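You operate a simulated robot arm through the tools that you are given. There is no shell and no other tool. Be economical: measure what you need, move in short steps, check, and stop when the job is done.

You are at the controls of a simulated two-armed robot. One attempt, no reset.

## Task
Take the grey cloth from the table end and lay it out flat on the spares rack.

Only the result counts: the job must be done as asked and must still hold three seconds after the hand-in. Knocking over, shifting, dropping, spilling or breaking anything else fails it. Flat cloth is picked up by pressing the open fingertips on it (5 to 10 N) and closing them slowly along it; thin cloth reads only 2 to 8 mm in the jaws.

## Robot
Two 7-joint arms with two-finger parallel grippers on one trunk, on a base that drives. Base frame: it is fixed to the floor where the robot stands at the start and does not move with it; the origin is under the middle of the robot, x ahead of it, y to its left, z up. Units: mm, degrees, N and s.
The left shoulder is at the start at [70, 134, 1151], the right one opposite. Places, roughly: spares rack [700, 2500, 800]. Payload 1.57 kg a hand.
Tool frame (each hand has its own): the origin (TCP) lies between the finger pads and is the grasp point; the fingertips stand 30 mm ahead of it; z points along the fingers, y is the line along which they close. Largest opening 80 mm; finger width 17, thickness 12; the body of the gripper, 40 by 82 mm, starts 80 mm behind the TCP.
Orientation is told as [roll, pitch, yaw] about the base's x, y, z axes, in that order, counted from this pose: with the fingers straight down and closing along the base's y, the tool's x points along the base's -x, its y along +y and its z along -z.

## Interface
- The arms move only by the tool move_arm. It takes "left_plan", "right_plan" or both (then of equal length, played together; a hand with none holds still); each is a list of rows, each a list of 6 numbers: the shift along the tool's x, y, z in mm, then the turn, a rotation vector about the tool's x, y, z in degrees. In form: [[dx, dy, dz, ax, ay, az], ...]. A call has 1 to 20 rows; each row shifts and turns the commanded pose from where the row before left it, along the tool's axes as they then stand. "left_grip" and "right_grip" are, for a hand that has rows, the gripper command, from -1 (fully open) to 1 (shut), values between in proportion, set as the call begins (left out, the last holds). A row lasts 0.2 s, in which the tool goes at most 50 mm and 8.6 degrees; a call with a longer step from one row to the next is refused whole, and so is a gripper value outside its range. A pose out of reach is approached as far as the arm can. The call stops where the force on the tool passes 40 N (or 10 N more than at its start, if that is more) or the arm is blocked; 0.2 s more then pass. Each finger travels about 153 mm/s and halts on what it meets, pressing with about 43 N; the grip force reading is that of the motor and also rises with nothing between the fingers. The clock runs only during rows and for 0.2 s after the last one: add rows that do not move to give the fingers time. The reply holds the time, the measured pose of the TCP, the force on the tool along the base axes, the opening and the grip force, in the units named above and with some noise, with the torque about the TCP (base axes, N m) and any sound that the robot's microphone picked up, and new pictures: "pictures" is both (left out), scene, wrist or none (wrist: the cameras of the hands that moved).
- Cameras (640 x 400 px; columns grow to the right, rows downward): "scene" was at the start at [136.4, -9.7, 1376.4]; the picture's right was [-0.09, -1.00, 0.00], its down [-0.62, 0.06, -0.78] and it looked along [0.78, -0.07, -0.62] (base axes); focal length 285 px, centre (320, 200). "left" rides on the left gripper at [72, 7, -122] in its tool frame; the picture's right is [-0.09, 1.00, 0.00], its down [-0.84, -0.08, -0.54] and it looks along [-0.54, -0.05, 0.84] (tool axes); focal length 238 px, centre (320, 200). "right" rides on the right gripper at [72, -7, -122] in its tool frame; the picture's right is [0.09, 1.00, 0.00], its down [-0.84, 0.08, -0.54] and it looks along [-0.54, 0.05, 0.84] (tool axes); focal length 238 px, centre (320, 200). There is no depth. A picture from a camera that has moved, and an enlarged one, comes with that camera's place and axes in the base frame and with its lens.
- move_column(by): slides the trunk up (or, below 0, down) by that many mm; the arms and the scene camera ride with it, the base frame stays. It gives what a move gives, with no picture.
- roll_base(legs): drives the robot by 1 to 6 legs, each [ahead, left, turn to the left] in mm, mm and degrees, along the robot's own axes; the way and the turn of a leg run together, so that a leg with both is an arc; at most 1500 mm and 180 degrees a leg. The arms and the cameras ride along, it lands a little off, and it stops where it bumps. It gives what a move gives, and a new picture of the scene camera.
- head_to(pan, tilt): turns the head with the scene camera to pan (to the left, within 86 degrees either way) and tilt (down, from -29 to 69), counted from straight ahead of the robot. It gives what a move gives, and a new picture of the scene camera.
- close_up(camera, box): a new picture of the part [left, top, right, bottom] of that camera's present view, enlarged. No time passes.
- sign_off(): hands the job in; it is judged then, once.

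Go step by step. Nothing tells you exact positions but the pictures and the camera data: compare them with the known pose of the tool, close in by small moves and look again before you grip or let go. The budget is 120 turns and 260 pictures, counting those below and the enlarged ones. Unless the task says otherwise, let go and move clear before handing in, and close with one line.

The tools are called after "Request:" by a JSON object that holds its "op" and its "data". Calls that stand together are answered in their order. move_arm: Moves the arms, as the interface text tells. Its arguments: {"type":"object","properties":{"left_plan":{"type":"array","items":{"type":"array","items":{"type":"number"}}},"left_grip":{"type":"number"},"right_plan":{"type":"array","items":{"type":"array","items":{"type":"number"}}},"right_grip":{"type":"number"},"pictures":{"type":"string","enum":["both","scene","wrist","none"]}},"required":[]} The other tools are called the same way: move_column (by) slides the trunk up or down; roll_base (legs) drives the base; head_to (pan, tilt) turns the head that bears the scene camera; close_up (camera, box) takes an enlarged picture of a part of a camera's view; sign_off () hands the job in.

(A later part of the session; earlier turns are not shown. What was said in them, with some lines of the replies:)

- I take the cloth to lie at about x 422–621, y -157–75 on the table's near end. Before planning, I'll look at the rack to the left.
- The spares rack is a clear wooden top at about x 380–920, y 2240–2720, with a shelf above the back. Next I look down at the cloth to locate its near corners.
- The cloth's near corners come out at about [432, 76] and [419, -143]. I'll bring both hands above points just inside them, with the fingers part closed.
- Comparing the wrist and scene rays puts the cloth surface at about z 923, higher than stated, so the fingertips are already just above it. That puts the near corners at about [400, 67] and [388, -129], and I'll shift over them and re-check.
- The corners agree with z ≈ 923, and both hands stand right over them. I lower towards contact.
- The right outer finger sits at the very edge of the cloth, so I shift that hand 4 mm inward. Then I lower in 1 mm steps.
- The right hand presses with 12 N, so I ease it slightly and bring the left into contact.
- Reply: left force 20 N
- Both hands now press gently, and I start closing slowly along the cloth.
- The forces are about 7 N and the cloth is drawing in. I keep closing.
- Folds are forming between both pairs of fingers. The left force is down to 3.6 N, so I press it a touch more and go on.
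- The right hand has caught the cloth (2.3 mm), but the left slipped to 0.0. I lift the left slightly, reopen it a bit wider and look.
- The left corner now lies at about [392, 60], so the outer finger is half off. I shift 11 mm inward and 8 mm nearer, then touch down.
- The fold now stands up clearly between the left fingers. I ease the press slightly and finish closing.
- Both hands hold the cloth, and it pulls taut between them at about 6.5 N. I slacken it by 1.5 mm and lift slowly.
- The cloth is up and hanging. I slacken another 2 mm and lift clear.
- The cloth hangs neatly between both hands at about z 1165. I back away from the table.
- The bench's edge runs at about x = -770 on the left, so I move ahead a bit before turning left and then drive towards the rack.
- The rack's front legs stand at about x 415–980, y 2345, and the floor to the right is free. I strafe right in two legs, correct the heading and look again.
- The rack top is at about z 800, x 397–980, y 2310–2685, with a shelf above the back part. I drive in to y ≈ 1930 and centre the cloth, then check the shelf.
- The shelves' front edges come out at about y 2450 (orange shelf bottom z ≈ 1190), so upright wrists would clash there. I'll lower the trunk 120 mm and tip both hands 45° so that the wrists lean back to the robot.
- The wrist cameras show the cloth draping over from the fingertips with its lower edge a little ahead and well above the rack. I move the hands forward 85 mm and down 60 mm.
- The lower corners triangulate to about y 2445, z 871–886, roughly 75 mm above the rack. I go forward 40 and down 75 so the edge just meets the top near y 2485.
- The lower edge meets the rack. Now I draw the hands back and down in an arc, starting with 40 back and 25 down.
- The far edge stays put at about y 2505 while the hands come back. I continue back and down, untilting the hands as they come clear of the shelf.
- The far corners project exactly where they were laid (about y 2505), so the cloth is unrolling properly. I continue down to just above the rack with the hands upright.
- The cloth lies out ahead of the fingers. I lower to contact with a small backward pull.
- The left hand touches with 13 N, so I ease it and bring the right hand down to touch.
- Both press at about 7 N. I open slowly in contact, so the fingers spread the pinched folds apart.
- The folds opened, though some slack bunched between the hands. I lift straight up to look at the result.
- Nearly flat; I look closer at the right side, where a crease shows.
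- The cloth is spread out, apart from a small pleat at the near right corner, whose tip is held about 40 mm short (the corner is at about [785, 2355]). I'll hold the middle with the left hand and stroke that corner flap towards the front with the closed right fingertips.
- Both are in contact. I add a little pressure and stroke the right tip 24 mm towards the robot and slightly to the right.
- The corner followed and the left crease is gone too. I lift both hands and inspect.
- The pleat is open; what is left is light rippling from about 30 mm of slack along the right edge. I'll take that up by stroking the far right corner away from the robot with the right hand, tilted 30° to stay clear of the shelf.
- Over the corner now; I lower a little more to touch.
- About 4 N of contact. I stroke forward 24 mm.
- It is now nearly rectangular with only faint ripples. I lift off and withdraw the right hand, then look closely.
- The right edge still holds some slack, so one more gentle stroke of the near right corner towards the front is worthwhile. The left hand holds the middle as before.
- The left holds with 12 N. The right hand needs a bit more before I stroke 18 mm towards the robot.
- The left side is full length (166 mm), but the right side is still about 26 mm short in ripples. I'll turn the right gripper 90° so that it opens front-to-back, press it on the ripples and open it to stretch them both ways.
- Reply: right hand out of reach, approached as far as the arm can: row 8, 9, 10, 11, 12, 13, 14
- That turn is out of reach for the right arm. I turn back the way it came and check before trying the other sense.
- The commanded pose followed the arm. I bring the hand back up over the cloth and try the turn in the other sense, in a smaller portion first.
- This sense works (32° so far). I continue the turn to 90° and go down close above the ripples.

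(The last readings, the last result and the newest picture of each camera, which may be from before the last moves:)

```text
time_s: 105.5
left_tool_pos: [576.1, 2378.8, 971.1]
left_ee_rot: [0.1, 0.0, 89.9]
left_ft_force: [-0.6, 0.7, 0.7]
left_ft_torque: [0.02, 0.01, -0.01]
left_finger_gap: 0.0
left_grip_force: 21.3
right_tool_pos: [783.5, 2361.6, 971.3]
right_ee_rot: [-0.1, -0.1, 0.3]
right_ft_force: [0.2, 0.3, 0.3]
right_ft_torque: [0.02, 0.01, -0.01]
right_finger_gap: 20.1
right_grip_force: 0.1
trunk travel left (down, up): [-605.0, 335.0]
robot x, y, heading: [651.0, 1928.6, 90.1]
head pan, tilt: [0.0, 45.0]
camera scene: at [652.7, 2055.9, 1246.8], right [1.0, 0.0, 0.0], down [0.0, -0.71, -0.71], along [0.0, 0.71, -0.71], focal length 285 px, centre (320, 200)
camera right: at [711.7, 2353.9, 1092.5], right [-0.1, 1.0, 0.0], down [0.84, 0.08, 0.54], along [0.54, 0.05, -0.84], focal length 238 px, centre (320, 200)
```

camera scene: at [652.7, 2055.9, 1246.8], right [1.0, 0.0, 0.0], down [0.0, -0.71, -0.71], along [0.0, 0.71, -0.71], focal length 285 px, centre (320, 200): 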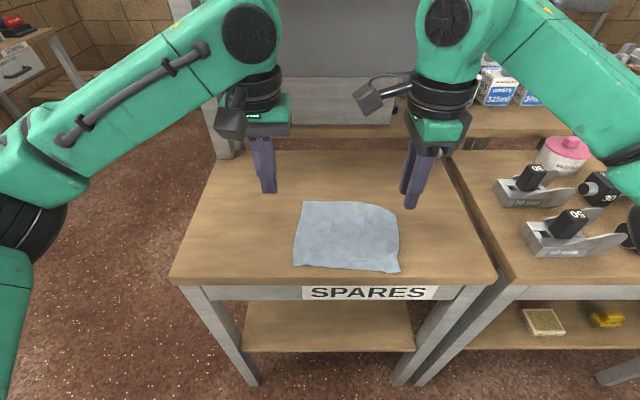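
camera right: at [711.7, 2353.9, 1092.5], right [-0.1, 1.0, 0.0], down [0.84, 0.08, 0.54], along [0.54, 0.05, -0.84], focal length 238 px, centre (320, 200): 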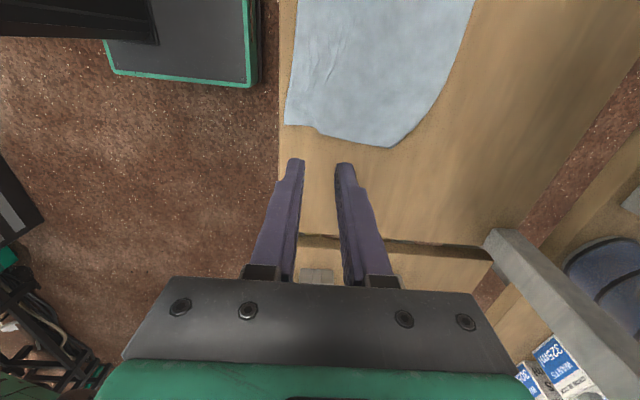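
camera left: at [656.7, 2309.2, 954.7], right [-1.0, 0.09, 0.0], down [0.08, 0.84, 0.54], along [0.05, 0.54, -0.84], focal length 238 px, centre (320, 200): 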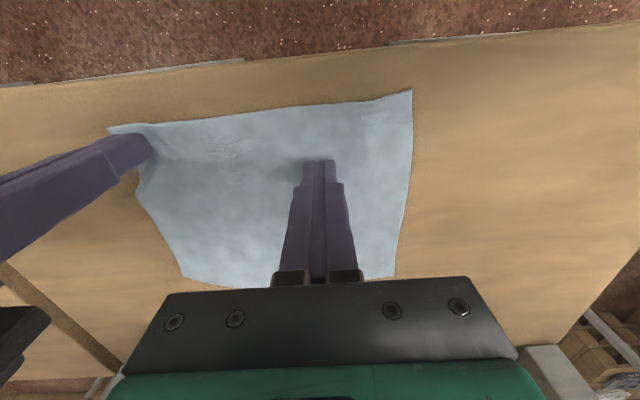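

The gripper now opens front-to-back at [783, 2362]. I shift it slightly and go down to just above the cloth.

Request:
{"op": "move_arm", "data": {"right_plan": [[4, 8, 30, 0, 0, 0], [0, 0, 35, 0, 0, 0], [0, 0, 35, 0, 0, 0], [0, 0, 30, 0, 0, 0], [0, 0, 6, 0, 0, 0], [0, 0, 2, 0, 0, 0], [0, 0, 0, 0, 0, 0]], "pictures": "both"}}

```text
time_s: 107.1
left_tool_pos: [576.0, 2380.1, 971.7]
left_ee_rot: [0.0, 0.0, 89.9]
left_ft_force: [0.3, 0.2, 0.0]
left_ft_torque: [0.0, -0.01, 0.03]
left_finger_gap: 0.1
left_grip_force: 21.2
right_tool_pos: [779.4, 2368.7, 831.1]
right_ee_rot: [0.0, 0.1, 0.4]
right_ft_force: [-0.2, 0.5, -0.5]
right_ft_torque: [-0.01, 0.0, 0.02]
right_finger_gap: 20.1
right_grip_force: 0.2
trunk travel left (down, up): [-605.0, 335.0]
robot x, y, heading: [649.5, 1927.0, 90.1]
head pan, tilt: [0.0, 45.0]
camera scene: at [652.7, 2055.8, 1246.9], right [1.0, 0.0, 0.0], down [0.0, -0.71, -0.71], along [0.0, 0.71, -0.71], focal length 285 px, centre (320, 200)
camera right: at [708.0, 2361.8, 954.2], right [-0.1, 0.99, 0.0], down [0.84, 0.08, 0.54], along [0.54, 0.05, -0.84], focal length 238 px, centre (320, 200)
```

scene: 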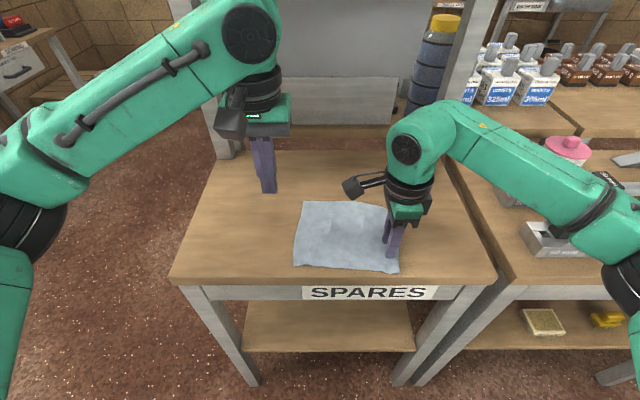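
right: 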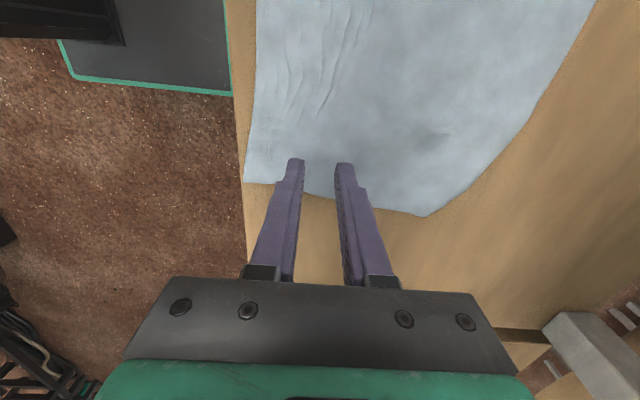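

Request:
{"op": "move_arm", "data": {"right_plan": [[0, 0, 0.7, 0, 0, 0], [0, 0, 0.5, 0, 0, 0], [0, 0, 0, 0, 0, 0]], "pictures": "none"}}

```text
time_s: 107.9
left_tool_pos: [575.1, 2379.9, 971.4]
left_ee_rot: [0.1, -0.1, 89.8]
left_ft_force: [-0.4, -0.5, -0.6]
left_ft_torque: [0.01, -0.03, 0.0]
left_finger_gap: 0.0
left_grip_force: 21.5
right_tool_pos: [779.4, 2369.3, 831.8]
right_ee_rot: [0.0, -0.1, 0.5]
right_ft_force: [0.0, 1.0, 1.9]
right_ft_torque: [-0.01, -0.01, 0.04]
right_finger_gap: 20.0
right_grip_force: 0.1
trunk travel left (down, up): [-605.0, 335.0]
robot x, y, heading: [652.1, 1927.2, 89.9]
head pan, tilt: [0.0, 45.0]
```

Contact begins at 2 N. I press a touch more and open in steps while drifting forward.

Request:
{"op": "move_arm", "data": {"right_plan": [[0, 0, 0.6, 0, 0, 0], [0, 0, 0, 0, 0, 0]], "pictures": "none"}}

Request:
{"op": "move_arm", "data": {"right_plan": [[0, 3, 0, 0, 0, 0], [0, 0, 0, 0, 0, 0]], "right_grip": 0.3, "pictures": "none"}}

Request:
{"op": "move_arm", "data": {"right_plan": [[0, 3, 0, 0, 0, 0], [0, 0, 0, 0, 0, 0]], "right_grip": 0.1, "pictures": "none"}}

Request:
{"op": "move_arm", "data": {"right_plan": [[0, 3, 0, 0, 0, 0], [0, 0, 0, 0, 0, 0]], "right_grip": -0.1, "pictures": "wrist"}}

```text
time_s: 108.5
left_tool_pos: [575.9, 2378.9, 970.9]
left_ee_rot: [0.1, 0.0, 89.9]
left_ft_force: [-0.2, -0.2, 1.4]
left_ft_torque: [0.02, 0.0, 0.01]
left_finger_gap: 0.0
left_grip_force: 21.0
right_tool_pos: [778.9, 2368.1, 831.8]
right_ee_rot: [0.0, 0.0, 0.5]
right_ft_force: [0.8, 0.5, 4.2]
right_ft_torque: [-0.01, -0.04, -0.01]
right_finger_gap: 19.6
right_grip_force: 0.1
trunk travel left (down, up): [-605.0, 335.0]
robot x, y, heading: [652.7, 1923.9, 90.1]
head pan, tilt: [0.0, 45.0]
```

```text
time_s: 109.1
left_tool_pos: [576.1, 2377.7, 971.5]
left_ee_rot: [0.0, -0.1, 89.9]
left_ft_force: [0.1, -0.5, 0.3]
left_ft_torque: [-0.02, 0.0, 0.0]
left_finger_gap: 0.1
left_grip_force: 21.3
right_tool_pos: [778.8, 2371.0, 831.8]
right_ee_rot: [0.1, 0.0, 0.5]
right_ft_force: [-1.3, -2.1, 6.0]
right_ft_torque: [-0.13, -0.02, -0.03]
right_finger_gap: 28.1
right_grip_force: 0.0
trunk travel left (down, up): [-605.0, 335.0]
robot x, y, heading: [653.6, 1924.1, 89.8]
head pan, tilt: [0.0, 45.0]
```

```text
time_s: 109.7
left_tool_pos: [576.2, 2378.5, 971.2]
left_ee_rot: [0.0, -0.2, 90.0]
left_ft_force: [-0.1, -0.2, 0.4]
left_ft_torque: [-0.03, 0.01, 0.03]
left_finger_gap: 0.0
left_grip_force: 21.2
right_tool_pos: [778.8, 2373.6, 832.4]
right_ee_rot: [0.0, 0.0, 0.5]
right_ft_force: [-0.6, -1.8, 5.8]
right_ft_torque: [-0.18, -0.07, -0.01]
right_finger_gap: 36.4
right_grip_force: 0.2
trunk travel left (down, up): [-605.0, 335.0]
robot x, y, heading: [653.4, 1926.3, 90.0]
head pan, tilt: [0.0, 45.0]
```

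```text
time_s: 110.3
left_tool_pos: [574.9, 2379.7, 971.1]
left_ee_rot: [0.0, -0.1, 89.9]
left_ft_force: [0.4, 0.1, 0.4]
left_ft_torque: [0.0, -0.04, -0.02]
left_finger_gap: 0.2
left_grip_force: 22.0
right_tool_pos: [778.8, 2377.3, 831.3]
right_ee_rot: [0.1, 0.0, 0.4]
right_ft_force: [-0.7, -0.4, 4.3]
right_ft_torque: [-0.1, -0.02, -0.01]
right_finger_gap: 44.2
right_grip_force: 0.2
trunk travel left (down, up): [-605.0, 335.0]
robot x, y, heading: [653.0, 1926.9, 90.0]
head pan, tilt: [0.0, 45.0]
camera right: at [707.8, 2369.9, 953.1], right [-0.1, 0.99, 0.0], down [0.84, 0.08, 0.54], along [0.54, 0.05, -0.84], focal length 238 px, centre (320, 200)
```

right: 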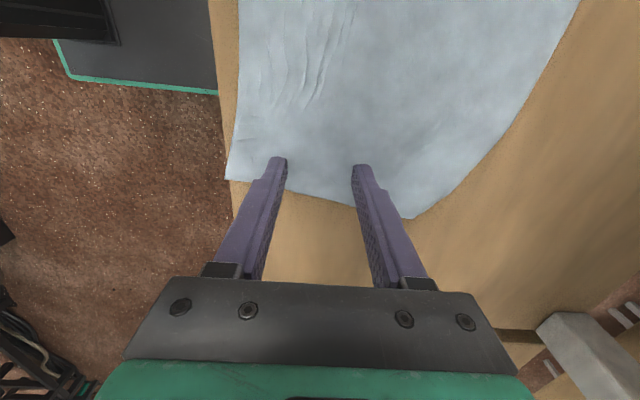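

The right edge is opening out well, and the near corner is now close to the front edge, so further opening should go forward only.

Request:
{"op": "move_arm", "data": {"right_plan": [[0, 5, 0, 0, 0, 0], [0, 0, 0, 0, 0, 0]], "right_grip": -0.3, "pictures": "none"}}

Request:
{"op": "move_arm", "data": {"right_plan": [[0, 4, 0, 0, 0, 0], [0, 4, 0, 0, 0, 0], [0, 4, 0, 0, 0, 0], [0, 0, 0, 0, 0, 0]], "pictures": "none"}}

Request:
{"op": "move_arm", "data": {"right_plan": [[0, 0, -5, 0, 0, 0], [0, 0, -25, 0, 0, 0], [0, 0, -40, 0, 0, 0], [0, 0, -40, 0, 0, 0], [0, 0, 0, 0, 0, 0]], "pictures": "both"}}

Request:
{"op": "close_up", "data": {"camera": "scene", "box": [270, 185, 414, 275]}}

```text
time_s: 110.9
left_tool_pos: [575.6, 2379.8, 971.7]
left_ee_rot: [0.0, -0.1, 89.9]
left_ft_force: [-0.2, 0.7, 0.3]
left_ft_torque: [0.05, -0.02, 0.0]
left_finger_gap: 0.0
left_grip_force: 21.3
right_tool_pos: [778.4, 2382.1, 833.6]
right_ee_rot: [0.0, 0.1, 0.5]
right_ft_force: [0.4, 0.2, -0.3]
right_ft_torque: [-0.04, -0.03, 0.03]
right_finger_gap: 51.9
right_grip_force: 0.0
trunk travel left (down, up): [-605.0, 335.0]
robot x, y, heading: [651.7, 1927.1, 89.9]
head pan, tilt: [0.0, 45.0]
```

```text
time_s: 111.9
left_tool_pos: [574.7, 2379.5, 971.1]
left_ee_rot: [0.0, 0.0, 89.9]
left_ft_force: [0.6, -0.9, 0.4]
left_ft_torque: [-0.04, -0.01, 0.01]
left_finger_gap: 0.1
left_grip_force: 20.7
right_tool_pos: [778.3, 2397.0, 832.2]
right_ee_rot: [0.0, 0.0, 0.5]
right_ft_force: [0.2, -0.5, 1.4]
right_ft_torque: [0.0, 0.01, 0.04]
right_finger_gap: 52.0
right_grip_force: 0.2
trunk travel left (down, up): [-605.0, 335.0]
robot x, y, heading: [655.2, 1923.3, 89.8]
head pan, tilt: [0.0, 45.0]
```

```text
time_s: 113.1
left_tool_pos: [575.8, 2379.0, 972.4]
left_ee_rot: [0.0, 0.0, 89.9]
left_ft_force: [0.1, 0.1, -0.3]
left_ft_torque: [0.01, 0.02, -0.03]
left_finger_gap: 0.0
left_grip_force: 21.5
right_tool_pos: [780.5, 2395.8, 941.5]
right_ee_rot: [0.1, 0.0, 0.6]
right_ft_force: [0.4, -0.6, -0.4]
right_ft_torque: [0.07, 0.0, 0.01]
right_finger_gap: 52.0
right_grip_force: 0.1
trunk travel left (down, up): [-605.0, 335.0]
robot x, y, heading: [652.1, 1926.4, 90.0]
head pan, tilt: [0.0, 45.0]
camera scene: at [652.9, 2056.2, 1246.8], right [1.0, 0.0, 0.0], down [0.0, -0.71, -0.71], along [0.0, 0.71, -0.71], focal length 285 px, centre (320, 200)
camera right: at [708.7, 2387.9, 1062.9], right [-0.1, 0.99, 0.0], down [0.84, 0.08, 0.54], along [0.54, 0.05, -0.84], focal length 238 px, centre (320, 200)
```

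scene: 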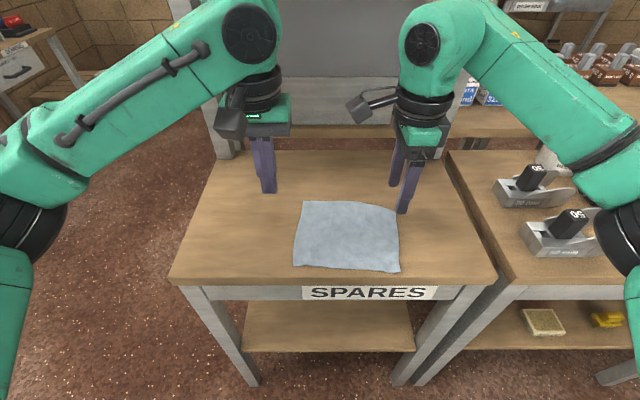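
right: 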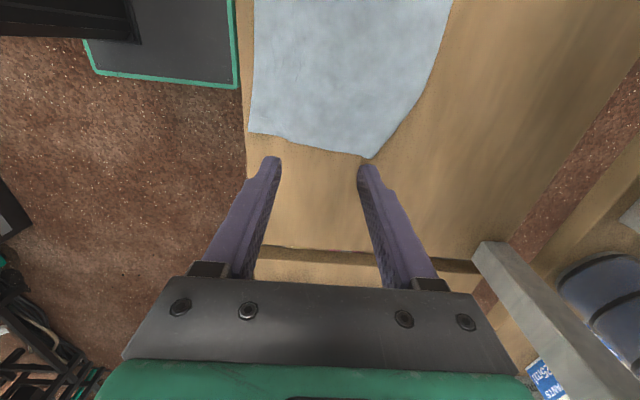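

```text
4.44 times, centred on (342, 230) of scene
camera zoom: at [652.9, 2056.2, 1246.8], right [1.0, 0.0, 0.0], down [0.0, -0.71, -0.71], along [0.0, 0.71, -0.71], focal length 1265 px, centre (222, 67)
```

zoom: 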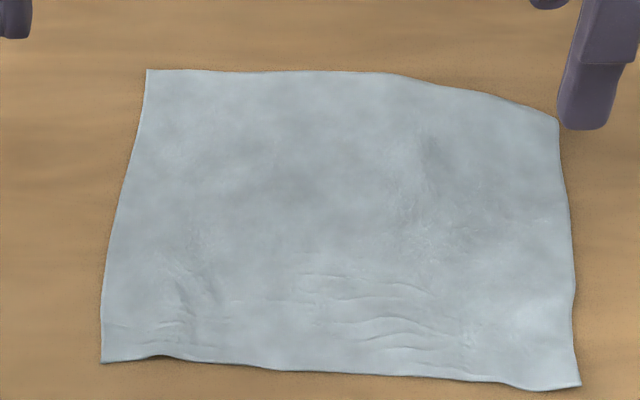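

All four corners and edges now lie out straight on the rack with only faint ripples left. I withdraw both hands back and up, clear of the cloth and shelf, and take a last look.

Request:
{"op": "move_arm", "data": {"left_plan": [[20, 0, 0, 0, 0, 0], [30, 0, -10, 0, 0, 0], [30, 0, -20, 0, 0, 0], [20, 0, -20, 0, 0, 0], [0, 0, 0, 0, 0, 0]], "right_plan": [[0, -20, -5, 0, 0, 0], [0, -30, -20, 0, 0, 0], [0, -30, -25, 0, 0, 0], [0, -20, -25, 0, 0, 0], [0, 0, 0, 0, 0, 0]], "pictures": "scene"}}

Request:
{"op": "close_up", "data": {"camera": "scene", "box": [240, 170, 432, 290]}}

```text
time_s: 114.3
left_tool_pos: [574.2, 2278.9, 1020.2]
left_ee_rot: [0.1, 0.1, 90.1]
left_ft_force: [0.0, -0.3, 0.3]
left_ft_torque: [-0.01, 0.01, -0.01]
left_finger_gap: 0.1
left_grip_force: 21.9
right_tool_pos: [781.4, 2295.0, 1016.4]
right_ee_rot: [-0.1, 0.0, 0.4]
right_ft_force: [0.2, -0.1, 0.0]
right_ft_torque: [-0.03, -0.03, -0.03]
right_finger_gap: 52.2
right_grip_force: 0.1
trunk travel left (down, up): [-605.0, 335.0]
robot x, y, heading: [652.6, 1927.8, 89.7]
head pan, tilt: [0.0, 45.0]
camera scene: at [652.7, 2057.0, 1246.7], right [1.0, 0.0, 0.0], down [0.0, -0.71, -0.71], along [0.0, 0.71, -0.71], focal length 285 px, centre (320, 200)
```

scene: 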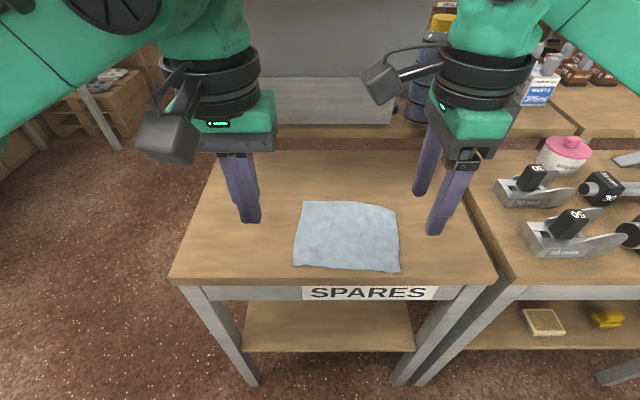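

```text
3.33 times, centred on (336, 230) of scene
camera zoom: at [652.7, 2057.0, 1246.7], right [1.0, 0.0, 0.0], down [0.0, -0.71, -0.71], along [0.0, 0.71, -0.71], focal length 949 px, centre (267, 100)
```

zoom: 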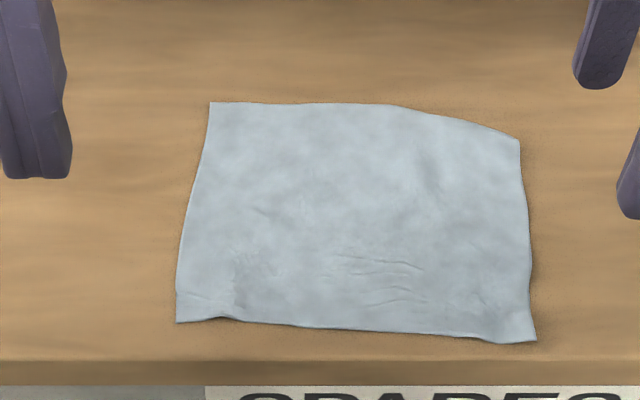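

The cloth lies flat and wholly on the spares rack, both hands are clear of it, and nothing else has been disturbed. I hand in.

Request:
{"op": "sign_off", "data": {}}

```text
The job is handed in.
```

The grey cloth is spread out on the spares rack, flat apart from a few faint ripples near its front edge, and I have handed the job in.
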